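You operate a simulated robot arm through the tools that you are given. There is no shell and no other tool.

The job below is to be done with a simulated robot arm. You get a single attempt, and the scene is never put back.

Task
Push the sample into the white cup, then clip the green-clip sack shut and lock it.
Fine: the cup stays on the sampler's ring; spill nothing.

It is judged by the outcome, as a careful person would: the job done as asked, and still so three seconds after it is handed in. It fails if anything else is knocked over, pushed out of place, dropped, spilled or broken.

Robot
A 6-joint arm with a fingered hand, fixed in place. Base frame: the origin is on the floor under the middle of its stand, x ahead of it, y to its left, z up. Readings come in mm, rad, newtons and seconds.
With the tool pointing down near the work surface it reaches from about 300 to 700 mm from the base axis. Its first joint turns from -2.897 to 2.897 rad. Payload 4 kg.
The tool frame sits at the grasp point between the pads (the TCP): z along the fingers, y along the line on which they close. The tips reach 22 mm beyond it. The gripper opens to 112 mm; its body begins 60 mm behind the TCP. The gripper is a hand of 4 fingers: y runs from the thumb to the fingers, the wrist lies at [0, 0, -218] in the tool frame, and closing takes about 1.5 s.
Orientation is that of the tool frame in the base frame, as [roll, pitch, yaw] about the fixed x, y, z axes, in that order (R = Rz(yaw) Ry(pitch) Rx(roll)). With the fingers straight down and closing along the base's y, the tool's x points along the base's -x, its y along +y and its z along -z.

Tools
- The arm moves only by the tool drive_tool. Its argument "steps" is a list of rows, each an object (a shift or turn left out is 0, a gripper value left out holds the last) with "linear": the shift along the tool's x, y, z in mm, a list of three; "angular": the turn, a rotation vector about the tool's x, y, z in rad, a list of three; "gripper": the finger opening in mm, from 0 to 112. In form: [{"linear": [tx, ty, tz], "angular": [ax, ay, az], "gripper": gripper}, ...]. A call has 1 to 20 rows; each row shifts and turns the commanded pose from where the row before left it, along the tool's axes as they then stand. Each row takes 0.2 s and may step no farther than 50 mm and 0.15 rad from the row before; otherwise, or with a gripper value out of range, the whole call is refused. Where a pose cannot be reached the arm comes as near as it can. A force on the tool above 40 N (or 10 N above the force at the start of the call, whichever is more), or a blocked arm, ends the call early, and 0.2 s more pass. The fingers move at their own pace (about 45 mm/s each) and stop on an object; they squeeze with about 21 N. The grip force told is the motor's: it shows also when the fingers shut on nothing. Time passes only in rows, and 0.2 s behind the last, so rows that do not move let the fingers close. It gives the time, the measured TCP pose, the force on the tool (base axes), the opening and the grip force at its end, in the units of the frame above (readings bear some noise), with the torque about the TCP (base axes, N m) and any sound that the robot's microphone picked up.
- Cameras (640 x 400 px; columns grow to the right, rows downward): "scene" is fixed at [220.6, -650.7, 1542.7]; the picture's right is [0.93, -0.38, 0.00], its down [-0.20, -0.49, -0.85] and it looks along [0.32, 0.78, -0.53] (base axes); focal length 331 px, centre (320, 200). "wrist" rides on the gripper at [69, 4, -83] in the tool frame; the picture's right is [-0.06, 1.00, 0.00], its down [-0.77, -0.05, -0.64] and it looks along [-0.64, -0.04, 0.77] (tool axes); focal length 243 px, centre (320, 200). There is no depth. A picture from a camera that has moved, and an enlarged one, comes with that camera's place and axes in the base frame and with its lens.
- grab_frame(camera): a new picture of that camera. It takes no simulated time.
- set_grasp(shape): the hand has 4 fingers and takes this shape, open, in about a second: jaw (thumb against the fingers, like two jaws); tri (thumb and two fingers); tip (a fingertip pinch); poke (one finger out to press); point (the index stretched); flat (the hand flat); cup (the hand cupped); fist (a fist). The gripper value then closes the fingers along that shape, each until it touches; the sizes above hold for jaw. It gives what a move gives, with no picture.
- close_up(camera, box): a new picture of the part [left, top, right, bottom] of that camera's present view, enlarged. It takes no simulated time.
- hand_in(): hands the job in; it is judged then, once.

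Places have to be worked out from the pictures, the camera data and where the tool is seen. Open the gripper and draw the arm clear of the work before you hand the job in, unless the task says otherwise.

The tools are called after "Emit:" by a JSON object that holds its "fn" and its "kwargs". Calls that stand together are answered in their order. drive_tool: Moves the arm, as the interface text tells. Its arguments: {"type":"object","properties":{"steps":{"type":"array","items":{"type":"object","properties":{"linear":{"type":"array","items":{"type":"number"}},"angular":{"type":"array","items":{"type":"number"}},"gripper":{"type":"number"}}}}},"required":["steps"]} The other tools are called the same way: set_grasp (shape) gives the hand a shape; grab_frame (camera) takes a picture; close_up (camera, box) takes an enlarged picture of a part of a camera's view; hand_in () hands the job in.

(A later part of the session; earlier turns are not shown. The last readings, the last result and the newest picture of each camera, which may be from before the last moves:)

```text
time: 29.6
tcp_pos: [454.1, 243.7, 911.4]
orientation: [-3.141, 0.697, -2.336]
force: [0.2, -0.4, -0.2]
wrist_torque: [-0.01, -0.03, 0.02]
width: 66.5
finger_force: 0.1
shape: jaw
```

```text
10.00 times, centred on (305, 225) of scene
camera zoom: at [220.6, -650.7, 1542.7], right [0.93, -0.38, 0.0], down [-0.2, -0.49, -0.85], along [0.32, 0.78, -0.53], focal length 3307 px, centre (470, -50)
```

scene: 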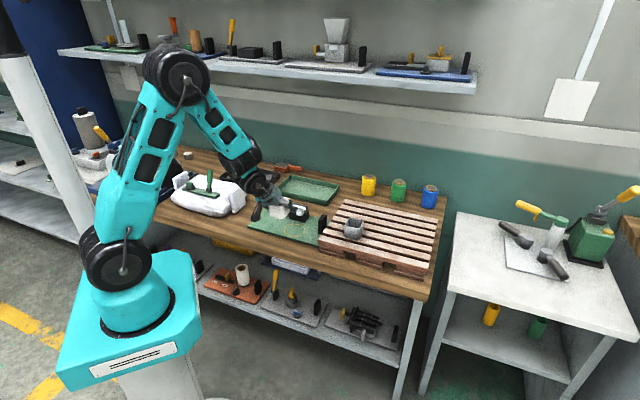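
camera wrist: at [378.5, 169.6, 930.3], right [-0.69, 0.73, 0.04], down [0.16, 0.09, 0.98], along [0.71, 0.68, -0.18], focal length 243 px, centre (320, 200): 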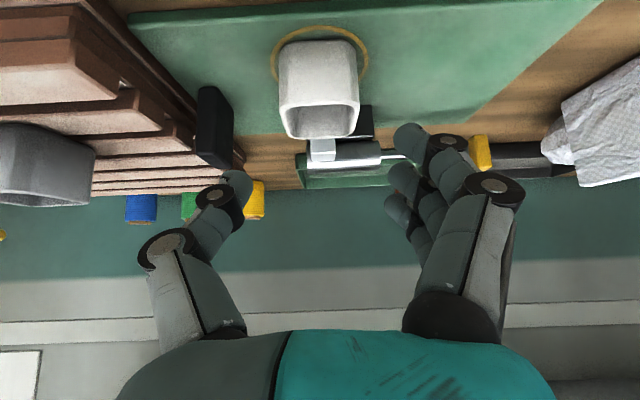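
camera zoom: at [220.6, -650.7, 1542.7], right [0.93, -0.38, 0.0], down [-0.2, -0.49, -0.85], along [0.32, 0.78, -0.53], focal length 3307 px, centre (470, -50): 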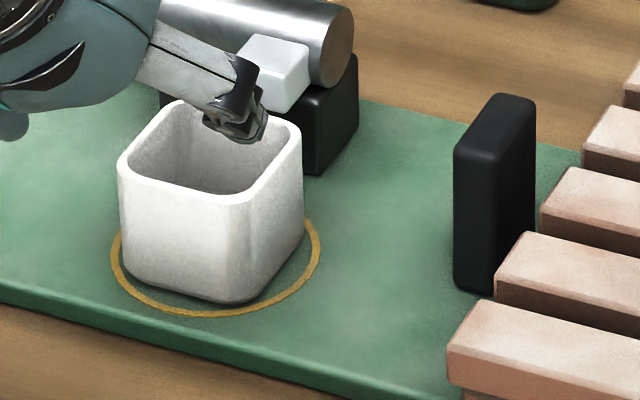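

The cup stands upright on the ring and the hand came away clean. Next I'll raise the arm, straighten the tool and turn it so the camera looks along the plunger from behind the yellow knob.

Emit:
{"fn": "drive_tool", "kwargs": {"steps": [{"linear": [-19.3, 0, -23]}, {"linear": [-19.3, 0, -23]}, {"linear": [-19.3, 0, -23]}, {"angular": [0, 0.14, 0]}, {"angular": [0, 0.14, 0]}, {"angular": [0, 0.14, 0]}, {"angular": [0, 0.14, 0]}, {"angular": [0, 0.138, 0]}, {"angular": [0, 0, 0.1444]}, {"angular": [0, 0, 0.1444]}, {"angular": [0, 0, 0.1444]}, {"angular": [0, 0, 0.1444]}, {"angular": [0, 0, 0.1444]}, {"angular": [0, 0, 0.1444]}, {"angular": [0, 0, 0.1444]}, {"angular": [0, 0, 0.1444]}, {"angular": [0, 0, 0.1444]}, {"angular": [0, 0, 0.1444]}, {"angular": [0, 0, 0.1444]}, {}]}}

Emit:
{"fn": "grab_frame", "kwargs": {"camera": "scene"}}

```text
time: 33.8
tcp_pos: [455.2, 242.6, 1002.2]
orientation: [3.141, -0.001, 2.355]
force: [0.1, 0.3, 0.5]
wrist_torque: [-0.01, 0.03, 0.02]
width: 66.4
finger_force: 0.1
shape: jaw
```

```text
taken
```

scene: 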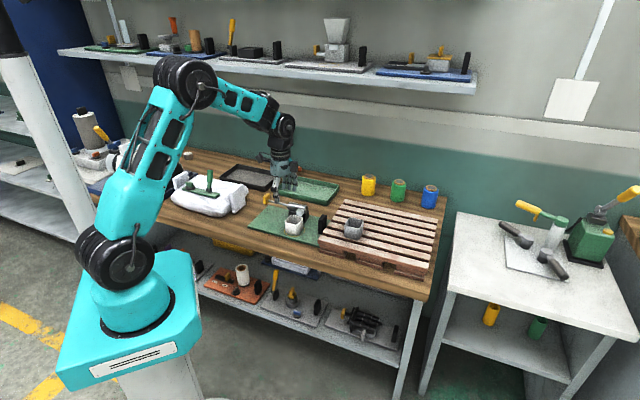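

The turn finished with the tool pointing down and the camera facing along the bench. I'll move over behind the plunger knob, staying well above everything, and look.

Emit:
{"fn": "drive_tool", "kwargs": {"steps": [{"linear": [29.9, 20, 0]}, {"linear": [29.9, 20, 0]}, {"linear": [29.9, 20, 5]}, {"linear": [29.9, 20, 8]}, {"linear": [29.9, 20, 10]}, {"linear": [29.9, 20, 10]}, {"linear": [29.9, 20, 10]}, {}]}}

Emit:
{"fn": "grab_frame", "kwargs": {"camera": "wrist"}}

Emit:
{"fn": "close_up", "kwargs": {"camera": "scene", "box": [170, 160, 330, 255]}}

```text
time: 35.6
tcp_pos: [407.2, 490.4, 960.9]
orientation: [3.14, 0.0, 2.357]
force: [-0.5, 0.0, -0.5]
wrist_torque: [0.01, -0.01, 0.0]
width: 66.5
finger_force: 0.1
shape: jaw
```

```text
taken
camera wrist: at [361.4, 541.9, 1041.7], right [0.75, 0.66, 0.0], down [0.51, -0.57, 0.64], along [0.42, -0.48, -0.77], focal length 243 px, centre (320, 200)
```

wrist: 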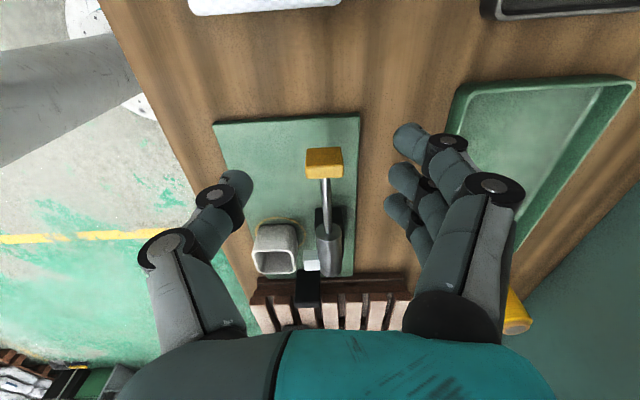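

```text
4.00 times, centred on (250, 208) of scene
camera zoom: at [220.6, -650.7, 1542.7], right [0.93, -0.38, 0.0], down [-0.2, -0.49, -0.85], along [0.32, 0.78, -0.53], focal length 1323 px, centre (600, 170)
```

zoom: 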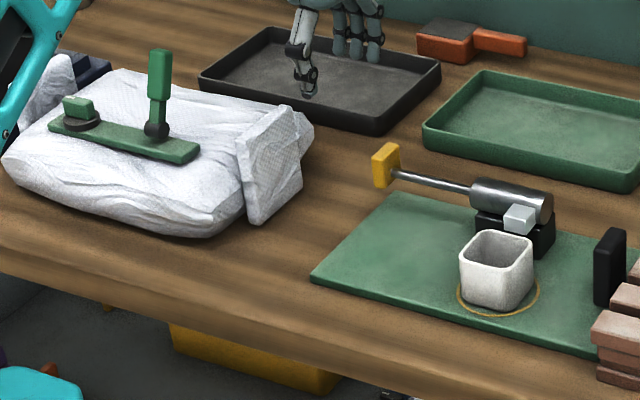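

The plunger is clearly in view. I'll enlarge it to measure the knob, rod and barrel.

Emit:
{"fn": "close_up", "kwargs": {"camera": "wrist", "box": [220, 110, 400, 290]}}

Emit:
{"fn": "close_up", "kwargs": {"camera": "scene", "box": [255, 190, 320, 235]}}

```text
2.22 times, centred on (310, 200) of wrist
camera zoom: at [361.4, 541.9, 1041.7], right [0.75, 0.66, 0.0], down [0.51, -0.57, 0.64], along [0.42, -0.48, -0.77], focal length 539 px, centre (342, 200)
```

zoom: 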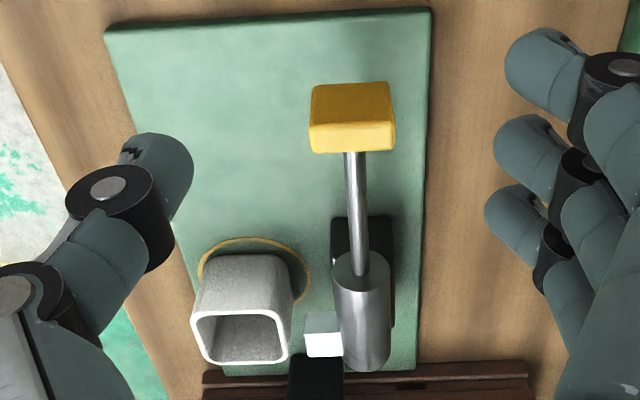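

```text
8.89 times, centred on (288, 212) of scene
camera zoom: at [220.6, -650.7, 1542.7], right [0.93, -0.38, 0.0], down [-0.2, -0.49, -0.85], along [0.32, 0.78, -0.53], focal length 2939 px, centre (609, 89)
```

zoom: 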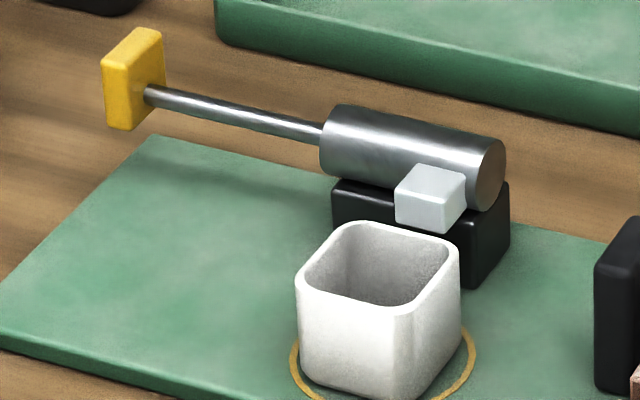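

The knob is a plate with its back face near u≈-19 (v≈635, z 830–866), where u runs along the plunger axis, and the barrel's rear is near u≈79. I'll close the hand here at height to see which part of it will lead the push.

Emit:
{"fn": "drive_tool", "kwargs": {"steps": [{"gripper": 0}, {}, {}, {}, {}, {}, {}, {}]}}

Emit:
{"fn": "grab_frame", "kwargs": {"camera": "wrist"}}

Emit:
{"fn": "close_up", "kwargs": {"camera": "scene", "box": [220, 140, 320, 220]}}

```text
time: 37.4
tcp_pos: [407.3, 488.8, 959.2]
orientation: [3.141, 0.002, 2.355]
force: [0.4, 0.1, -0.1]
wrist_torque: [0.0, 0.0, -0.02]
width: 0.1
finger_force: 21.1
shape: jaw
```

```text
taken
camera wrist: at [361.5, 541.5, 1041.9], right [0.75, 0.66, 0.0], down [0.51, -0.57, 0.64], along [0.42, -0.48, -0.77], focal length 243 px, centre (320, 200)
```

wrist: 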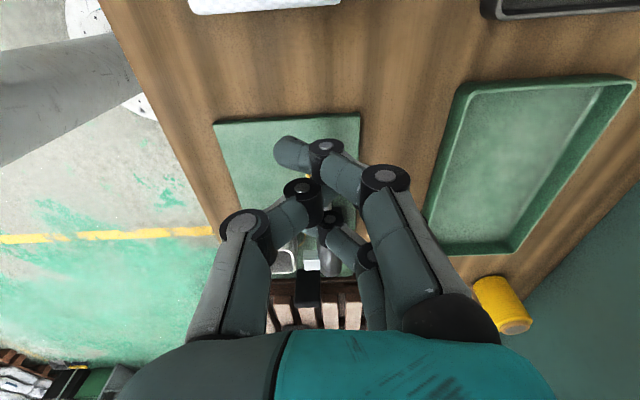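

```text
5.00 times, centred on (270, 180) of scene
camera zoom: at [220.6, -650.7, 1542.7], right [0.93, -0.38, 0.0], down [-0.2, -0.49, -0.85], along [0.32, 0.78, -0.53], focal length 1653 px, centre (570, 300)
```

zoom: 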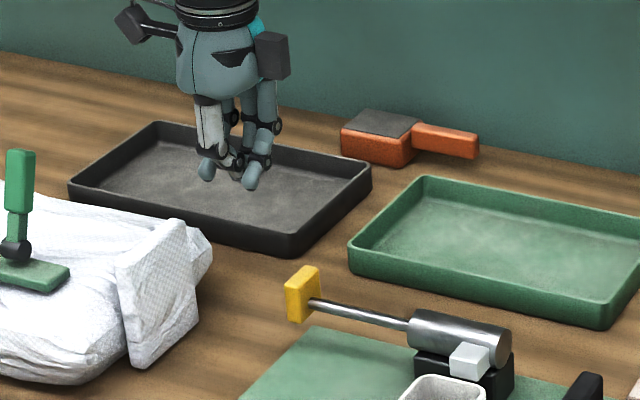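

Closed, the finger row forms a compact bundle whose far side will face the knob. I'll come down behind the knob, off the sack and with a gap before the knob.

Emit:
{"fn": "drive_tool", "kwargs": {"steps": [{"linear": [0, -5, 25]}, {"linear": [0, 0, 28]}, {"linear": [0, 0, 28]}, {"linear": [0, 0, 18]}, {"linear": [0, 0, 8]}, {}]}}

Emit:
{"fn": "grab_frame", "kwargs": {"camera": "wrist"}}

Emit:
{"fn": "close_up", "kwargs": {"camera": "scene", "box": [225, 165, 325, 245]}}

```text
time: 38.8
tcp_pos: [400.2, 486.8, 850.5]
orientation: [-3.141, 0.0, 2.358]
force: [-0.7, 0.2, 0.8]
wrist_torque: [0.04, -0.01, 0.01]
width: 0.0
finger_force: 21.0
shape: jaw
```

```text
taken
camera wrist: at [355.4, 538.2, 933.1], right [0.75, 0.66, 0.0], down [0.51, -0.57, 0.64], along [0.42, -0.48, -0.77], focal length 243 px, centre (320, 200)
```

wrist: 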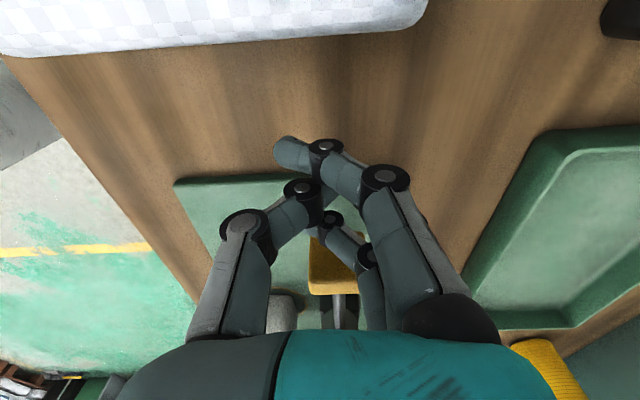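

```text
5.00 times, centred on (275, 205) of scene
camera zoom: at [220.6, -650.7, 1542.7], right [0.93, -0.38, 0.0], down [-0.2, -0.49, -0.85], along [0.32, 0.78, -0.53], focal length 1653 px, centre (545, 175)
```

zoom: 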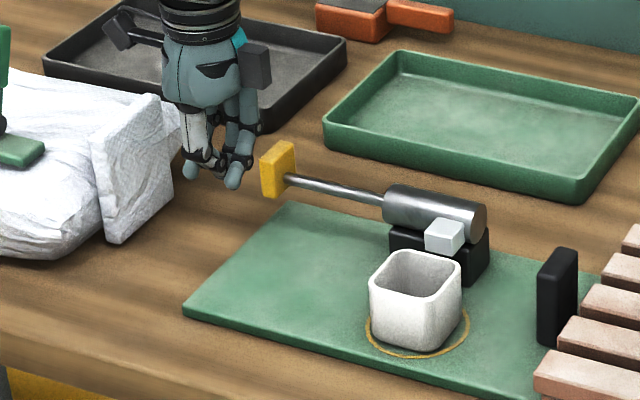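

The bundle sits right behind the knob with about a 15 mm gap. I'll push slowly along the rod and watch the force and the knob.

Emit:
{"fn": "drive_tool", "kwargs": {"steps": [{"linear": [-7, 0, 0]}, {"linear": [-7, 0, 0]}, {"linear": [-5, 0, 0]}, {"linear": [-5, 0, 0]}, {}]}}

Emit:
{"fn": "close_up", "kwargs": {"camera": "scene", "box": [225, 165, 325, 245]}}

```text
time: 40.0
tcp_pos: [417.7, 469.7, 852.0]
orientation: [3.141, 0.0, 2.357]
force: [-1.8, 0.4, -0.5]
wrist_torque: [0.02, 0.0, 0.01]
width: 0.1
finger_force: 21.2
shape: jaw
```

```text
5.00 times, centred on (275, 205) of scene
camera zoom: at [220.6, -650.7, 1542.7], right [0.93, -0.38, 0.0], down [-0.2, -0.49, -0.85], along [0.32, 0.78, -0.53], focal length 1653 px, centre (545, 175)
```

zoom: 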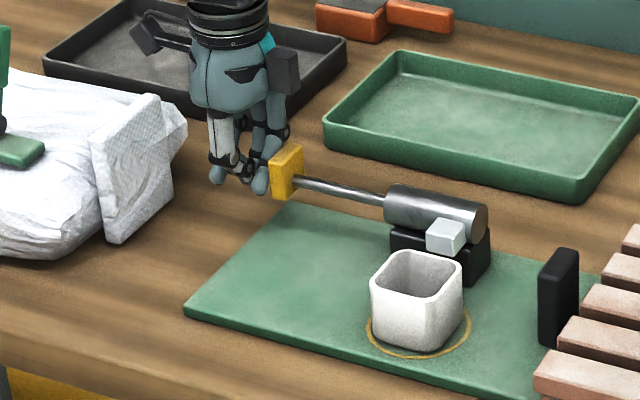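

The knob has started moving at only about 2 N and the barrel stays put. I'll keep pushing steadily.

Emit:
{"fn": "drive_tool", "kwargs": {"steps": [{"linear": [-5, 0, 0]}, {"linear": [-6, 0, 0]}, {"linear": [-6, 0, 0]}, {"linear": [-6, 0, 0]}, {"linear": [-6, 0, 0]}, {}]}}

Emit:
{"fn": "close_up", "kwargs": {"camera": "scene", "box": [235, 165, 335, 245]}}

Emit:
{"fn": "grab_frame", "kwargs": {"camera": "wrist"}}

```text
time: 41.4
tcp_pos: [439.6, 448.9, 850.1]
orientation: [3.142, 0.0, 2.355]
force: [-0.7, 0.1, -0.1]
wrist_torque: [-0.01, -0.01, 0.01]
width: 0.0
finger_force: 21.2
shape: jaw
```

```text
5.00 times, centred on (285, 205) of scene
camera zoom: at [220.6, -650.7, 1542.7], right [0.93, -0.38, 0.0], down [-0.2, -0.49, -0.85], along [0.32, 0.78, -0.53], focal length 1653 px, centre (495, 175)
```

zoom: 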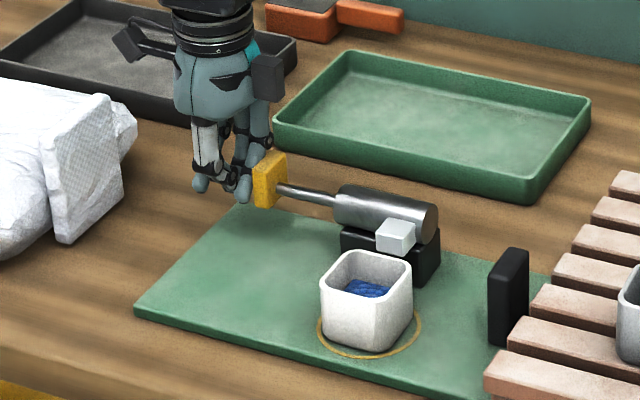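

```text
taken
camera wrist: at [394.6, 500.2, 933.8], right [0.75, 0.66, 0.0], down [0.51, -0.58, 0.64], along [0.42, -0.48, -0.77], focal length 243 px, centre (320, 200)
```

wrist: 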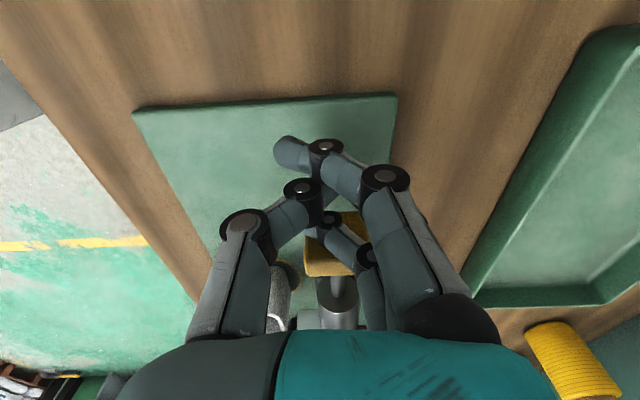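

A blue sample has appeared in the cup with no sign of a spill. I'll look closer before pushing on.

Emit:
{"fn": "close_up", "kwargs": {"camera": "scene", "box": [280, 195, 330, 240]}}

Emit:
{"fn": "close_up", "kwargs": {"camera": "scene", "box": [265, 185, 305, 215]}}

```text
8.89 times, centred on (305, 218) of scene
camera zoom: at [220.6, -650.7, 1542.7], right [0.93, -0.38, 0.0], down [-0.2, -0.49, -0.85], along [0.32, 0.78, -0.53], focal length 2939 px, centre (453, 44)
```

zoom: 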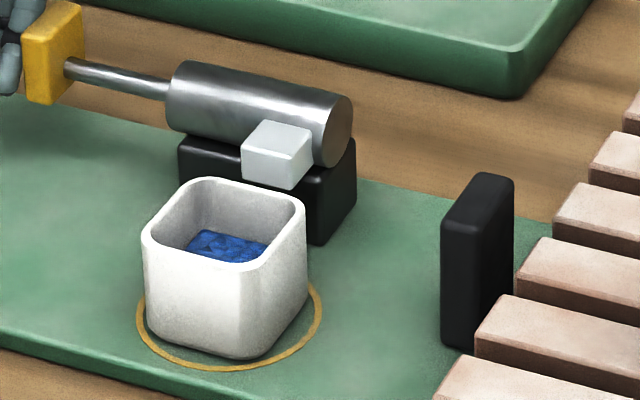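

```text
13.33 times, centred on (285, 200) of scene
camera zoom: at [220.6, -650.7, 1542.7], right [0.93, -0.38, 0.0], down [-0.2, -0.49, -0.85], along [0.32, 0.78, -0.53], focal length 4409 px, centre (787, 200)
```

zoom: 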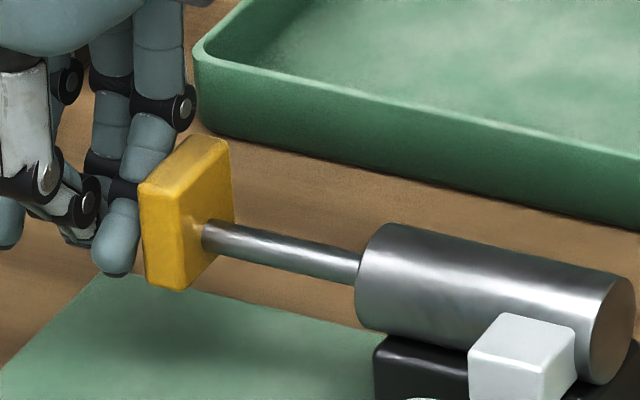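

The sample sits inside the cup, and about 40 mm of rod is still out. I'll continue gently in short strokes and check the cup level each time.

Emit:
{"fn": "drive_tool", "kwargs": {"steps": [{"linear": [-5, 0, 0]}, {"linear": [-5, 0, 0]}, {}]}}

Emit:
{"fn": "close_up", "kwargs": {"camera": "scene", "box": [265, 185, 330, 240]}}

```text
time: 42.2
tcp_pos: [446.2, 442.1, 852.3]
orientation: [3.141, -0.001, 2.358]
force: [-1.3, 0.6, 0.3]
wrist_torque: [-0.01, -0.03, -0.02]
width: 0.2
finger_force: 20.7
shape: jaw
```

```text
7.27 times, centred on (298, 212) of scene
camera zoom: at [220.6, -650.7, 1542.7], right [0.93, -0.38, 0.0], down [-0.2, -0.49, -0.85], along [0.32, 0.78, -0.53], focal length 2405 px, centre (484, 109)
```

zoom: 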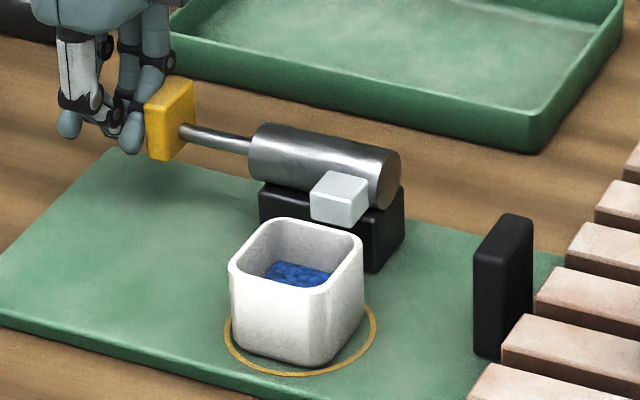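

The level hasn't changed since the last stroke and nothing has spilled. I'll push further toward the end of the stroke.

Emit:
{"fn": "drive_tool", "kwargs": {"steps": [{"linear": [-5, 0, 0]}, {"linear": [-5, 0, 0]}, {"linear": [-5, 0, 0]}, {}]}}

Emit:
{"fn": "close_up", "kwargs": {"camera": "scene", "box": [265, 185, 330, 240]}}

```text
time: 43.2
tcp_pos: [458.7, 431.8, 851.2]
orientation: [-3.139, 0.0, 2.356]
force: [-0.5, 0.6, 0.2]
wrist_torque: [0.04, 0.02, -0.01]
width: 0.0
finger_force: 21.0
shape: jaw
```

```text
7.27 times, centred on (298, 212) of scene
camera zoom: at [220.6, -650.7, 1542.7], right [0.93, -0.38, 0.0], down [-0.2, -0.49, -0.85], along [0.32, 0.78, -0.53], focal length 2405 px, centre (484, 109)
```

zoom: 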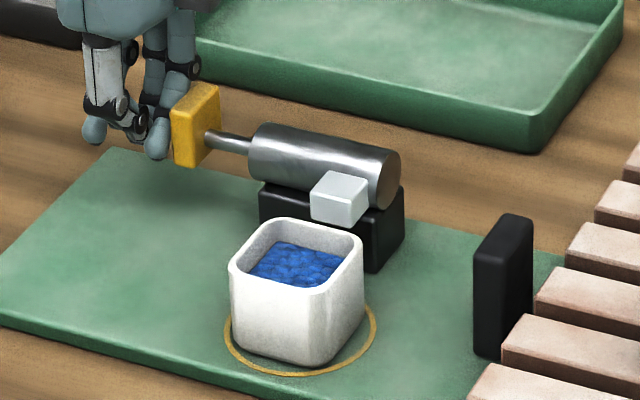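

The level has risen to roughly 12 mm below the rim, so the sampler delivers as it moves. I'll go on in very small steps and watch the level carefully.

Emit:
{"fn": "drive_tool", "kwargs": {"steps": [{"linear": [-2, 0, 0]}, {"linear": [-2, 0, 0]}, {}]}}

Emit:
{"fn": "close_up", "kwargs": {"camera": "scene", "box": [275, 195, 325, 235]}}

```text
time: 44.0
tcp_pos: [459.2, 429.8, 852.0]
orientation: [-3.14, 0.001, 2.359]
force: [-5.2, 5.9, -0.4]
wrist_torque: [-0.01, 0.0, 0.02]
width: 0.0
finger_force: 20.9
shape: jaw
```

```text
10.00 times, centred on (300, 215) of scene
camera zoom: at [220.6, -650.7, 1542.7], right [0.93, -0.38, 0.0], down [-0.2, -0.49, -0.85], along [0.32, 0.78, -0.53], focal length 3307 px, centre (520, 50)
```

zoom: 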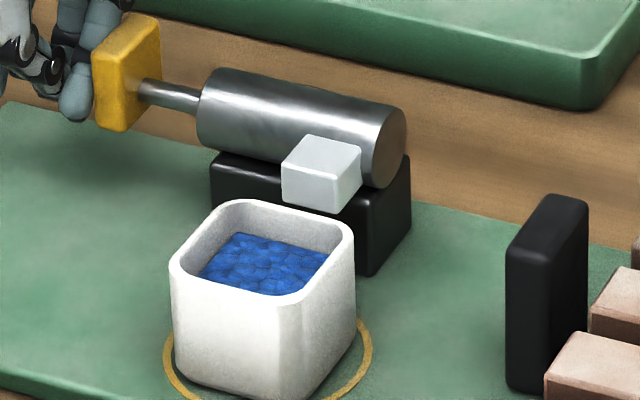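

The resistance has jumped to about 8 N and the knob has stopped moving, so it's at the end of its stroke. One tiny nudge will confirm that before I back off.

Emit:
{"fn": "drive_tool", "kwargs": {"steps": [{"linear": [-1.2, 0, 0]}, {}]}}

Emit:
{"fn": "close_up", "kwargs": {"camera": "scene", "box": [275, 195, 325, 235]}}

```text
time: 44.6
tcp_pos: [459.2, 429.5, 852.0]
orientation: [-3.139, -0.001, 2.359]
force: [-12.3, 12.0, 1.3]
wrist_torque: [-0.05, -0.09, 0.06]
width: 0.1
finger_force: 21.3
shape: jaw
```

```text
10.00 times, centred on (300, 215) of scene
camera zoom: at [220.6, -650.7, 1542.7], right [0.93, -0.38, 0.0], down [-0.2, -0.49, -0.85], along [0.32, 0.78, -0.53], focal length 3307 px, centre (520, 50)
```

zoom: 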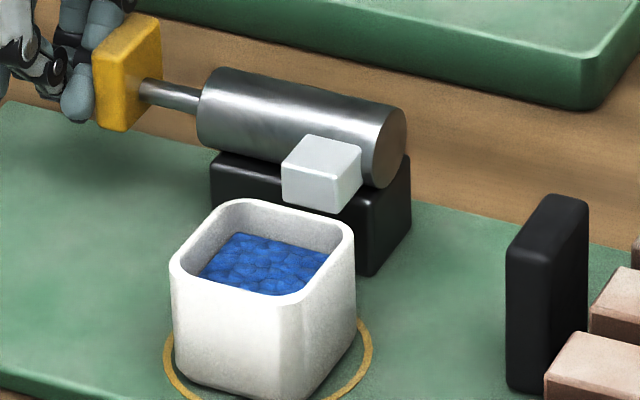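

The stop is firm, the level is steady and nothing has spilled. I'll back the hand away from the knob, rise, and turn toward the sack to study its clip.

Emit:
{"fn": "drive_tool", "kwargs": {"steps": [{"linear": [3, 0, 0]}, {"linear": [8, 0, 0]}, {"linear": [12, 0, 0]}, {"linear": [5, 0, -20]}, {"linear": [0, 0, -40]}, {"linear": [0, 0, -45]}, {"linear": [0, 0, -45]}, {"linear": [0, 0, -30], "gripper": 60}, {"angular": [0, 0, -0.145]}, {"angular": [0, 0, -0.145]}, {"angular": [0, 0, -0.145]}, {"angular": [0, 0, -0.145]}, {"angular": [0, 0, -0.145]}, {"angular": [0, 0, -0.145]}, {"angular": [0, 0, -0.145]}, {"angular": [0, 0, -0.145]}, {"angular": [0, 0, -0.145]}, {"angular": [0, 0, -0.145]}]}}

Emit:
{"fn": "grab_frame", "kwargs": {"camera": "wrist"}}

Emit:
{"fn": "close_up", "kwargs": {"camera": "scene", "box": [265, 185, 330, 240]}}

```text
time: 48.4
tcp_pos: [441.1, 447.3, 1031.6]
orientation: [3.142, 0.0, -2.472]
force: [-0.7, -0.2, -0.3]
wrist_torque: [0.04, 0.0, 0.01]
width: 60.0
finger_force: 0.0
shape: jaw
```

```text
taken
camera wrist: at [384.0, 408.2, 1114.2], right [-0.57, 0.82, 0.0], down [0.63, 0.44, 0.64], along [0.53, 0.37, -0.77], focal length 243 px, centre (320, 200)
```

wrist: 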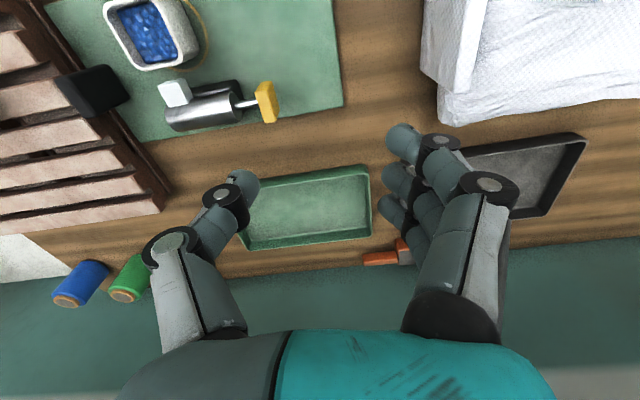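

```text
7.27 times, centred on (298, 212) of scene
camera zoom: at [220.6, -650.7, 1542.7], right [0.93, -0.38, 0.0], down [-0.2, -0.49, -0.85], along [0.32, 0.78, -0.53], focal length 2405 px, centre (484, 109)
```

zoom: 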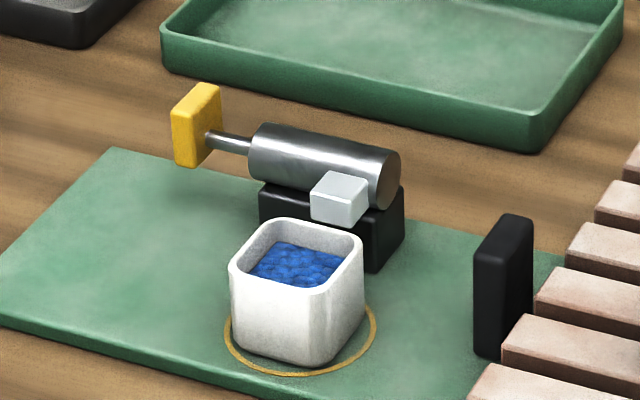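

The plunger stays in and the sample is safe. Now I'll move to the robot's side of the sack and look at the clip from there.

Emit:
{"fn": "drive_tool", "kwargs": {"steps": [{"angular": [0, 0, -0.115]}, {"linear": [18, 35.1, 0]}, {"linear": [18, 35.1, 0]}, {"linear": [18, 35.1, 0]}, {"linear": [18, 35.1, 0]}, {"linear": [18, 35.1, 0]}, {"linear": [18, 35.1, 0]}, {"linear": [18, 35.1, 0]}, {"linear": [17, 35.1, 0]}, {}]}}

Emit:
{"fn": "grab_frame", "kwargs": {"camera": "wrist"}}

Emit:
{"fn": "grab_frame", "kwargs": {"camera": "scene"}}

```text
time: 50.6
tcp_pos: [141.4, 547.6, 1031.6]
orientation: [3.141, 0.001, -2.36]
force: [-0.2, 0.1, -0.2]
wrist_torque: [-0.01, -0.02, -0.07]
width: 59.8
finger_force: 0.1
shape: jaw
```

```text
taken
camera wrist: at [89.3, 500.6, 1112.9], right [-0.66, 0.75, 0.0], down [0.58, 0.5, 0.64], along [0.48, 0.42, -0.77], focal length 243 px, centre (320, 200)
```

wrist: 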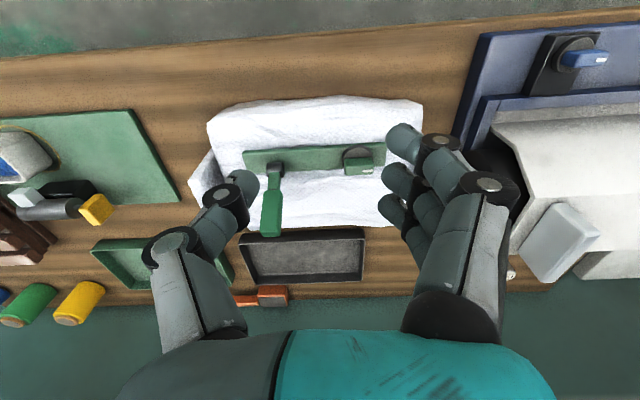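

```text
taken
```

scene: 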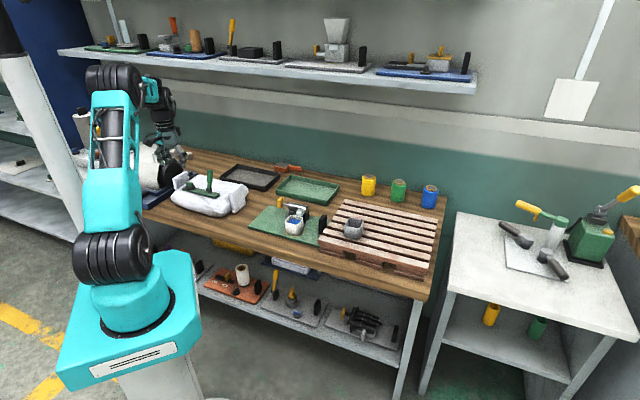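

Emit:
{"fn": "close_up", "kwargs": {"camera": "wrist", "box": [210, 110, 410, 245]}}

Emit:
{"fn": "close_up", "kwargs": {"camera": "scene", "box": [160, 155, 260, 225]}}

Emit:
{"fn": "close_up", "kwargs": {"camera": "scene", "box": [175, 165, 225, 205]}}

```text
2.96 times, centred on (310, 178) of wrist
camera zoom: at [89.3, 500.6, 1112.9], right [-0.66, 0.75, 0.0], down [0.58, 0.5, 0.64], along [0.48, 0.42, -0.77], focal length 719 px, centre (350, 267)
```

zoom: 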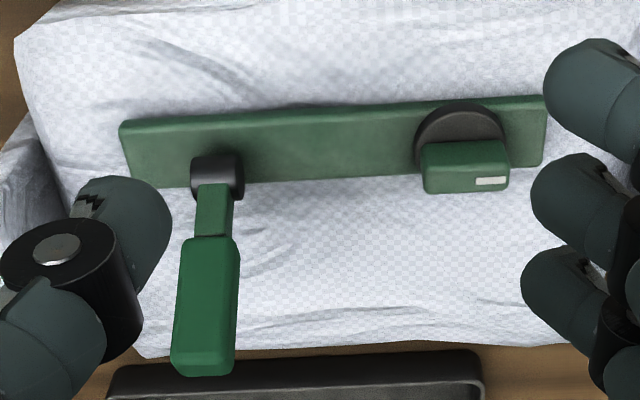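

```text
5.71 times, centred on (210, 190) of scene
camera zoom: at [220.6, -650.7, 1542.7], right [0.93, -0.38, 0.0], down [-0.2, -0.49, -0.85], along [0.32, 0.78, -0.53], focal length 1890 px, centre (949, 257)
```

zoom: 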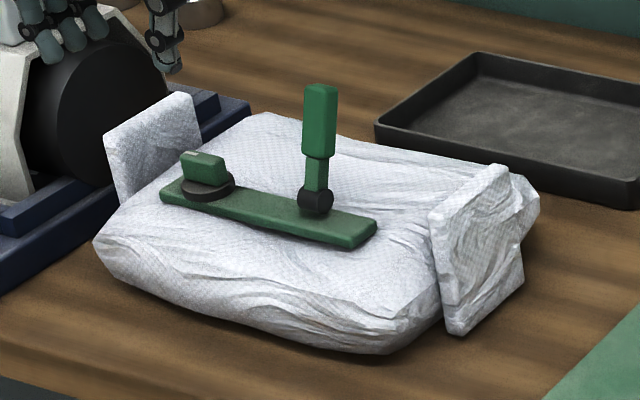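

```text
10.00 times, centred on (200, 185) of scene
camera zoom: at [220.6, -650.7, 1542.7], right [0.93, -0.38, 0.0], down [-0.2, -0.49, -0.85], along [0.32, 0.78, -0.53], focal length 3307 px, centre (1520, 350)
```

zoom: 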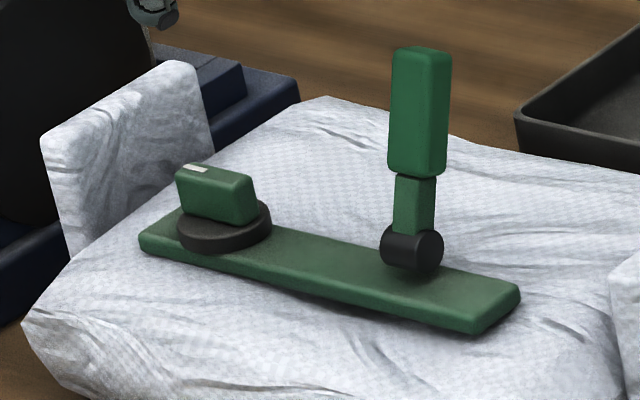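

The clip is a green bar with an upright lever near one end and a dial with a white-marked grip at the other. I need to know which way the hinge turns, so I'll enlarge the hinge and the dial further.

Emit:
{"fn": "close_up", "kwargs": {"camera": "scene", "box": [204, 180, 224, 196]}}

Emit:
{"fn": "close_up", "kwargs": {"camera": "wrist", "box": [255, 145, 315, 195]}}

Emit:
{"fn": "close_up", "kwargs": {"camera": "wrist", "box": [330, 135, 400, 185]}}

Emit:
{"fn": "close_up", "kwargs": {"camera": "scene", "box": [182, 178, 206, 196]}}

```text
16.00 times, centred on (214, 188) of scene
camera zoom: at [220.6, -650.7, 1542.7], right [0.93, -0.38, 0.0], down [-0.2, -0.49, -0.85], along [0.32, 0.78, -0.53], focal length 5291 px, centre (2016, 392)
```

zoom: 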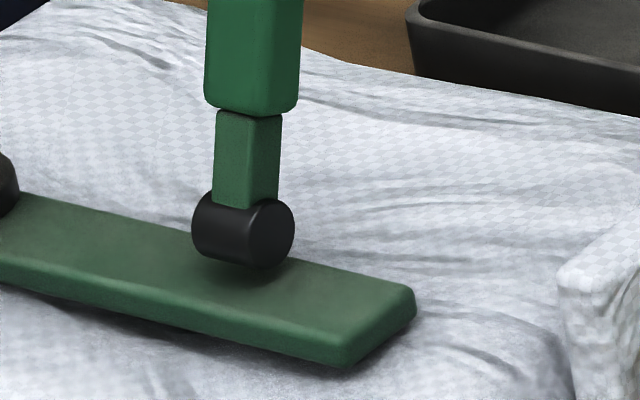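

```text
8.00 times, centred on (285, 170) of wrist
camera zoom: at [89.3, 500.6, 1112.9], right [-0.66, 0.75, 0.0], down [0.58, 0.5, 0.64], along [0.48, 0.42, -0.77], focal length 1941 px, centre (600, 440)
```

zoom: 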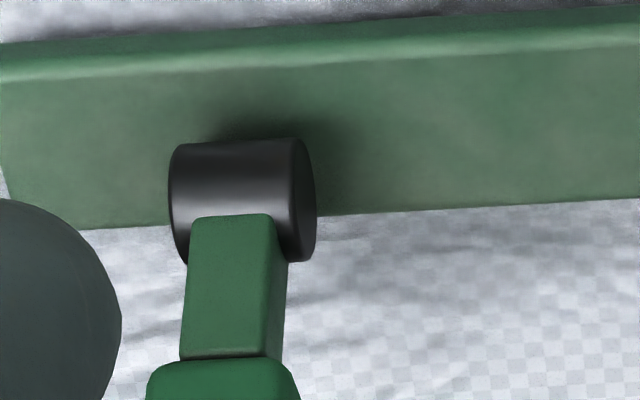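

```text
8.00 times, centred on (365, 160) of wrist
camera zoom: at [89.3, 500.6, 1112.9], right [-0.66, 0.75, 0.0], down [0.58, 0.5, 0.64], along [0.48, 0.42, -0.77], focal length 1941 px, centre (-40, 520)
```

zoom: 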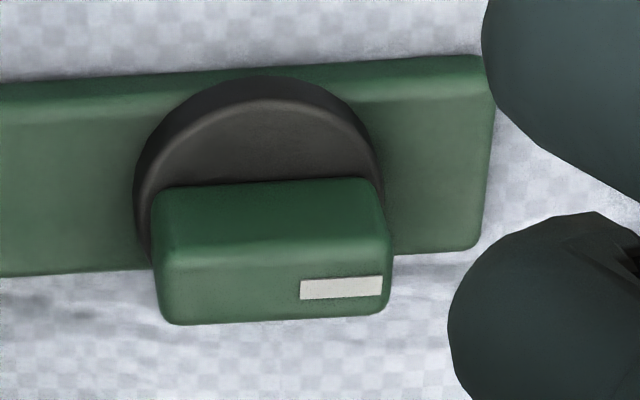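

```text
16.00 times, centred on (194, 187) of scene
camera zoom: at [220.6, -650.7, 1542.7], right [0.93, -0.38, 0.0], down [-0.2, -0.49, -0.85], along [0.32, 0.78, -0.53], focal length 5291 px, centre (2336, 408)
```

zoom: 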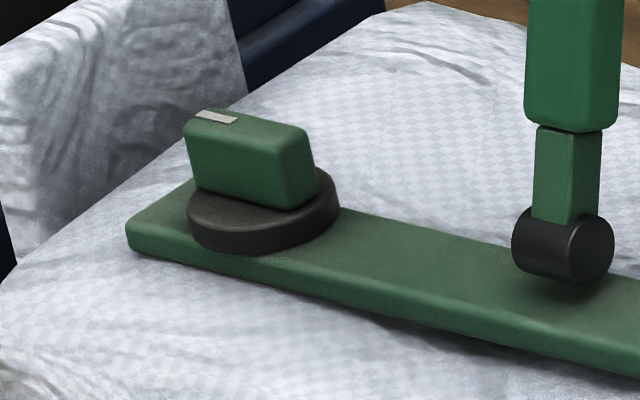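

The hinge pin lies along the bar, so the lever swings across the bar. It currently leans about 20° away from the base, and it's roughly 80 mm long with its hinge near (240, 563, 875). I'll close the hand and line up on the robot's side of the handle for a very gentle test push.

Emit:
{"fn": "drive_tool", "kwargs": {"steps": [{"gripper": 0}, {"linear": [-12, -15, 0]}, {"linear": [-12, -15, 0]}, {"linear": [-12, -15, 0]}, {"linear": [-12, -16, 0]}, {}, {}, {}, {"linear": [0, 0, 20]}, {"linear": [0, 0, 20]}, {"linear": [0, 0, 20]}, {"linear": [0, 0, 16]}, {}]}}

Emit:
{"fn": "grab_frame", "kwargs": {"camera": "wrist"}}

Emit:
{"fn": "close_up", "kwargs": {"camera": "scene", "box": [160, 145, 260, 220]}}

```text
time: 53.4
tcp_pos: [218.2, 535.4, 954.6]
orientation: [-3.141, -0.001, -2.358]
force: [0.2, -0.1, 0.1]
wrist_torque: [0.0, 0.02, 0.02]
width: 0.1
finger_force: 21.1
shape: jaw
```

```text
taken
camera wrist: at [166.4, 489.7, 1036.9], right [-0.66, 0.75, 0.0], down [0.58, 0.5, 0.64], along [0.48, 0.42, -0.77], focal length 243 px, centre (320, 200)
```

wrist: 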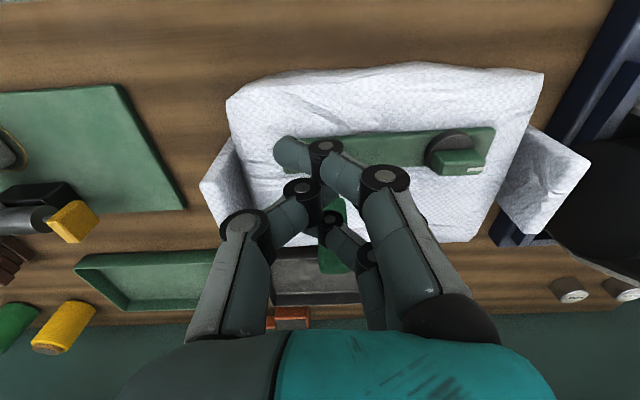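

```text
5.33 times, centred on (210, 182) of scene
camera zoom: at [220.6, -650.7, 1542.7], right [0.93, -0.38, 0.0], down [-0.2, -0.49, -0.85], along [0.32, 0.78, -0.53], focal length 1764 px, centre (907, 293)
```

zoom: 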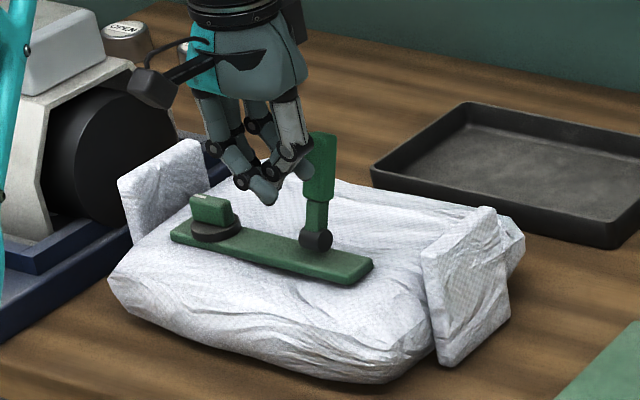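

The closed hand sits in front of the handle and lines up with it. I'll ease forward into contact in small steps, looking for resistance or lever motion.

Emit:
{"fn": "drive_tool", "kwargs": {"steps": [{"linear": [-5, 0, 0]}, {"linear": [-5, 0, 0]}, {"linear": [-4, 0, 0]}, {"linear": [-3, 0, 0]}, {}]}}

Emit:
{"fn": "close_up", "kwargs": {"camera": "scene", "box": [160, 145, 260, 220]}}

```text
time: 54.6
tcp_pos: [230.2, 549.1, 957.0]
orientation: [-3.141, 0.0, -2.358]
force: [1.0, 0.6, 0.0]
wrist_torque: [-0.01, -0.01, 0.01]
width: 0.0
finger_force: 21.0
shape: jaw
```

```text
5.33 times, centred on (210, 182) of scene
camera zoom: at [220.6, -650.7, 1542.7], right [0.93, -0.38, 0.0], down [-0.2, -0.49, -0.85], along [0.32, 0.78, -0.53], focal length 1764 px, centre (907, 293)
```

zoom: 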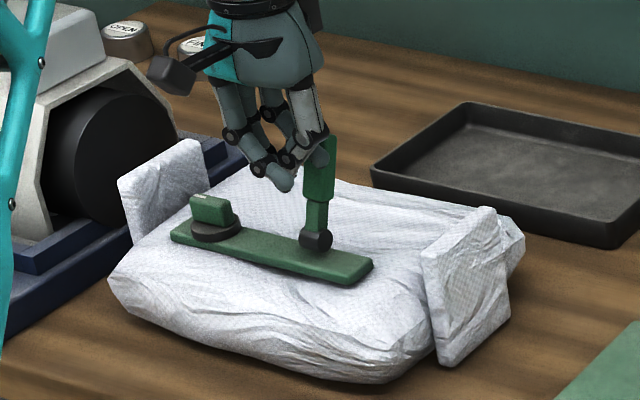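

No contact yet. I'll keep easing forward a few millimetres at a time.

Emit:
{"fn": "drive_tool", "kwargs": {"steps": [{"linear": [-3, 0, 0]}, {"linear": [-3, 0, 0]}, {"linear": [-3, 0, 0]}, {}]}}

Emit:
{"fn": "close_up", "kwargs": {"camera": "scene", "box": [160, 145, 260, 220]}}

```text
time: 55.6
tcp_pos: [234.7, 556.5, 956.7]
orientation: [3.14, 0.0, -2.36]
force: [-3.0, -2.8, 0.6]
wrist_torque: [-0.01, 0.03, -0.05]
width: 0.0
finger_force: 20.8
shape: jaw
```

```text
5.33 times, centred on (210, 182) of scene
camera zoom: at [220.6, -650.7, 1542.7], right [0.93, -0.38, 0.0], down [-0.2, -0.49, -0.85], along [0.32, 0.78, -0.53], focal length 1764 px, centre (907, 293)
```

zoom: 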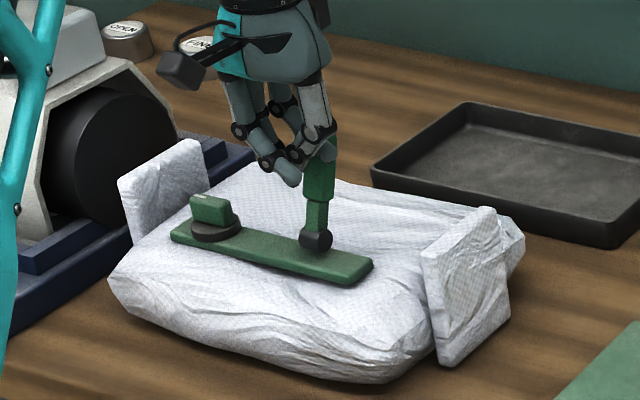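

There's about 4 N of resistance against the handle. One more small nudge will show whether it's a stop or just the hinge's stiffness.

Emit:
{"fn": "drive_tool", "kwargs": {"steps": [{"linear": [-1.5, 0, 0]}, {}]}}

Emit:
{"fn": "close_up", "kwargs": {"camera": "scene", "box": [195, 160, 245, 200]}}

```text
time: 56.2
tcp_pos: [237.1, 555.2, 956.3]
orientation: [-3.141, -0.002, -2.358]
force: [-9.3, -8.2, 3.9]
wrist_torque: [0.0, 0.01, 0.0]
width: 0.0
finger_force: 20.9
shape: jaw
```

```text
10.00 times, centred on (220, 180) of scene
camera zoom: at [220.6, -650.7, 1542.7], right [0.93, -0.38, 0.0], down [-0.2, -0.49, -0.85], along [0.32, 0.78, -0.53], focal length 3307 px, centre (1320, 400)
```

zoom: 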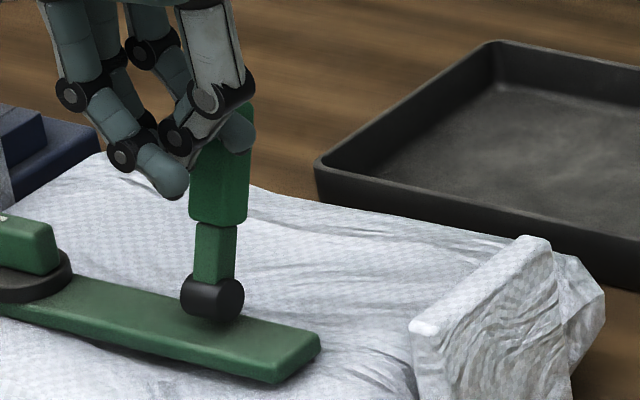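

That's a hard stop (12 N and no motion), so the lever must close the other way, toward the base. I'll back off, rise, open the hand and straddle the handle from above so I can grip it and swing it over.

Emit:
{"fn": "drive_tool", "kwargs": {"steps": [{"linear": [4, 0, 0]}, {"linear": [10, 0, 0]}, {"linear": [12, 0, -10]}, {"linear": [0, 0, -30], "gripper": 70}, {"linear": [0, 0, -30]}, {"linear": [0, 0, -10]}, {}, {}, {}]}}

Emit:
{"fn": "grab_frame", "kwargs": {"camera": "wrist"}}

Emit:
{"fn": "close_up", "kwargs": {"camera": "scene", "box": [160, 145, 260, 220]}}

```text
time: 58.2
tcp_pos: [219.7, 538.3, 1036.5]
orientation: [-3.141, -0.001, -2.359]
force: [0.0, 0.6, -0.3]
wrist_torque: [-0.01, 0.02, 0.02]
width: 70.2
finger_force: 0.0
shape: jaw
```

```text
taken
camera wrist: at [168.3, 491.8, 1118.8], right [-0.66, 0.75, 0.0], down [0.58, 0.5, 0.64], along [0.48, 0.42, -0.77], focal length 243 px, centre (320, 200)
```

wrist: 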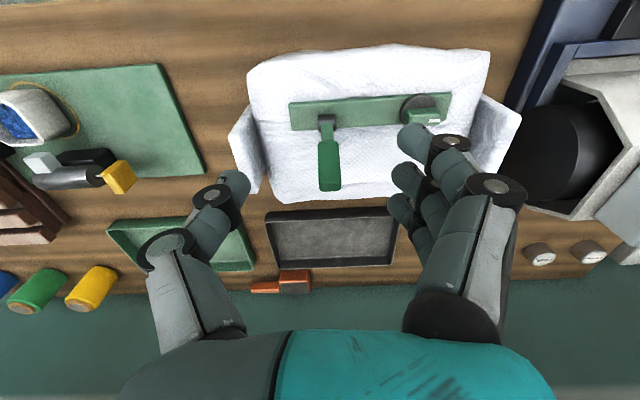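

```text
5.33 times, centred on (210, 182) of scene
camera zoom: at [220.6, -650.7, 1542.7], right [0.93, -0.38, 0.0], down [-0.2, -0.49, -0.85], along [0.32, 0.78, -0.53], focal length 1764 px, centre (907, 293)
```

zoom: 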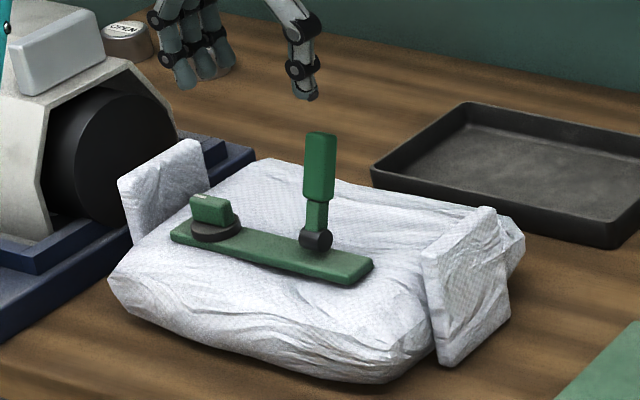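

The sack and lever look unchanged. I'll move over the handle, centred at about (253.5, 578), and come part way down to check alignment.

Emit:
{"fn": "drive_tool", "kwargs": {"steps": [{"linear": [-17, 1.4, 0]}, {"linear": [-17, 1.4, 0]}, {"linear": [-18, 1.4, 0]}, {"linear": [0, 0, 20]}, {"linear": [0, 0, 20]}, {}]}}

Emit:
{"fn": "grab_frame", "kwargs": {"camera": "wrist"}}

Emit:
{"fn": "close_up", "kwargs": {"camera": "scene", "box": [180, 130, 260, 200]}}

```text
time: 59.6
tcp_pos: [254.3, 577.8, 995.8]
orientation: [3.14, -0.001, -2.36]
force: [-0.5, 0.5, 0.4]
wrist_torque: [0.0, 0.0, 0.0]
width: 70.0
finger_force: 0.1
shape: jaw
```

```text
taken
camera wrist: at [201.8, 531.5, 1077.7], right [-0.66, 0.75, 0.0], down [0.58, 0.5, 0.64], along [0.48, 0.42, -0.77], focal length 243 px, centre (320, 200)
```

wrist: 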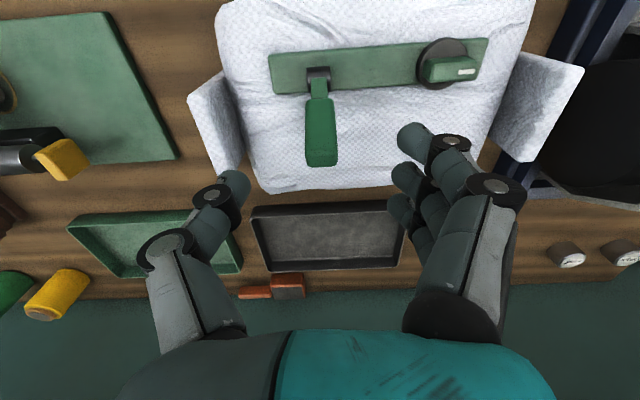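

```text
5.71 times, centred on (220, 165) of scene
camera zoom: at [220.6, -650.7, 1542.7], right [0.93, -0.38, 0.0], down [-0.2, -0.49, -0.85], along [0.32, 0.78, -0.53], focal length 1890 px, centre (891, 400)
```

zoom: 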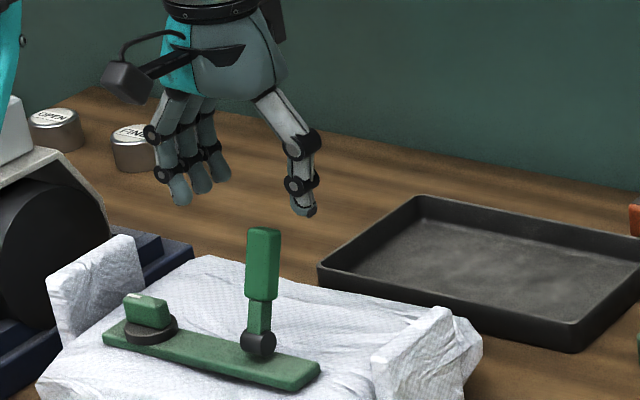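

Handle and grasp point coincide in the view to about a millimetre. I'll descend so the pads straddle the handle, then close on it.

Emit:
{"fn": "drive_tool", "kwargs": {"steps": [{"linear": [0, 0, 18]}, {"linear": [0, 0, 18]}, {"linear": [0, 0, 14]}, {"linear": [0, 0, 9]}, {}]}}

Emit:
{"fn": "drive_tool", "kwargs": {"steps": [{"gripper": 6}, {}, {}, {}, {}, {}, {}, {}]}}

Emit:
{"fn": "grab_frame", "kwargs": {"camera": "wrist"}}

Emit:
{"fn": "close_up", "kwargs": {"camera": "scene", "box": [170, 140, 250, 200]}}

```text
time: 60.8
tcp_pos: [252.5, 577.2, 936.2]
orientation: [3.141, 0.0, -2.359]
force: [-0.2, 0.7, -0.1]
wrist_torque: [0.03, 0.03, 0.0]
width: 70.0
finger_force: 0.1
shape: jaw
```

```text
time: 62.6
tcp_pos: [253.3, 576.5, 937.0]
orientation: [-3.142, -0.001, -2.361]
force: [7.2, -9.0, -1.8]
wrist_torque: [-0.16, -0.12, 0.05]
width: 3.6
finger_force: 20.3
shape: jaw
```

```text
taken
camera wrist: at [202.2, 530.7, 1019.0], right [-0.66, 0.75, 0.0], down [0.58, 0.5, 0.64], along [0.48, 0.42, -0.77], focal length 243 px, centre (320, 200)
```

wrist: 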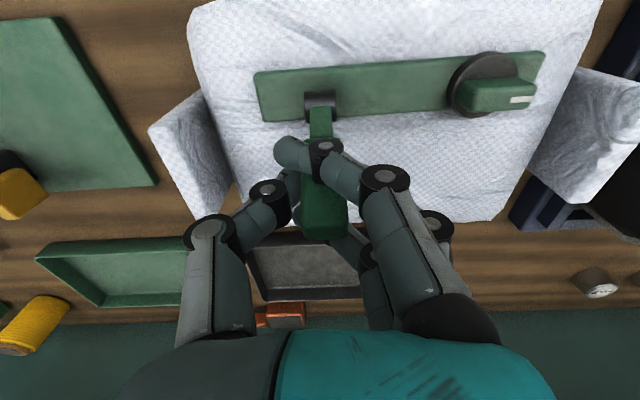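

```text
6.67 times, centred on (210, 170) of scene
camera zoom: at [220.6, -650.7, 1542.7], right [0.93, -0.38, 0.0], down [-0.2, -0.49, -0.85], along [0.32, 0.78, -0.53], focal length 2205 px, centre (1053, 400)
```

zoom: 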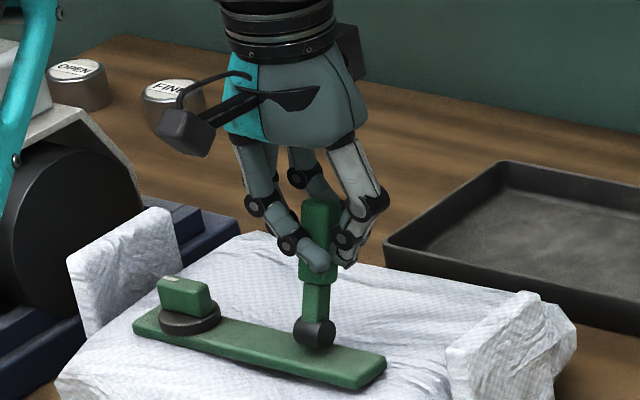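

The middle finger and thumb hold the handle while the other two fingers cage it front and back, and the sack hasn't shifted. I'll start swinging the lever toward the base along its arc, turning the hand with it, and watch the forces.

Emit:
{"fn": "drive_tool", "kwargs": {"steps": [{"linear": [2.8, 0, -0.8], "angular": [0, -0.0436, 0]}, {"linear": [2.8, 0, -0.8], "angular": [0, -0.0436, 0]}, {"linear": [2.8, 0, -0.8], "angular": [0, -0.0436, 0]}, {"linear": [2.8, 0, -0.8], "angular": [0, -0.0436, 0]}, {}]}}

Emit:
{"fn": "close_up", "kwargs": {"camera": "scene", "box": [160, 140, 260, 215]}}

Emit:
{"fn": "grab_frame", "kwargs": {"camera": "wrist"}}

```text
time: 63.8
tcp_pos: [245.3, 568.9, 939.7]
orientation: [3.141, 0.176, -2.36]
force: [9.3, -9.9, -1.1]
wrist_torque: [-0.21, -0.09, -0.02]
width: 3.5
finger_force: 21.0
shape: jaw
```

```text
5.33 times, centred on (210, 178) of scene
camera zoom: at [220.6, -650.7, 1542.7], right [0.93, -0.38, 0.0], down [-0.2, -0.49, -0.85], along [0.32, 0.78, -0.53], focal length 1764 px, centre (907, 320)
```

zoom: 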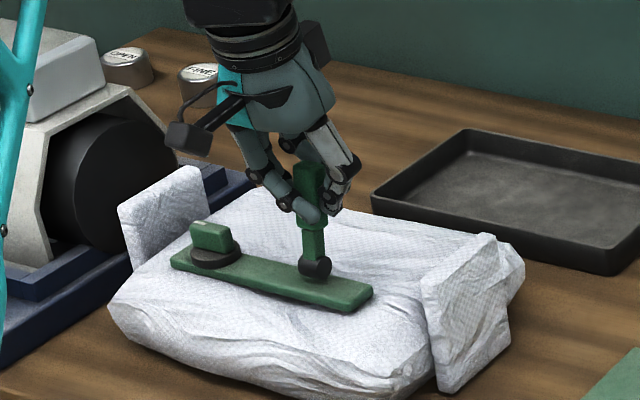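

```text
taken
camera wrist: at [184.7, 513.7, 1008.3], right [-0.66, 0.75, 0.01], down [0.49, 0.42, 0.77], along [0.57, 0.51, -0.64], focal length 243 px, centre (320, 200)
```

wrist: 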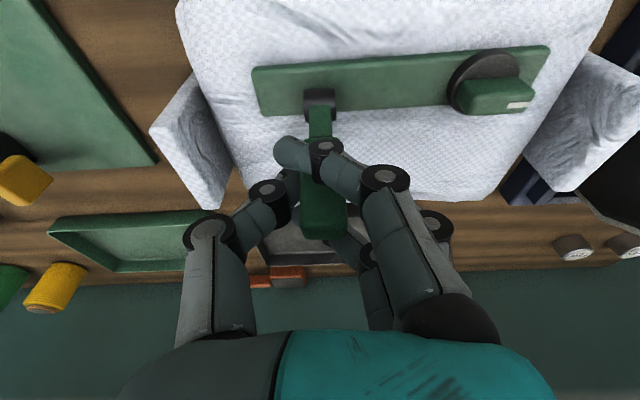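

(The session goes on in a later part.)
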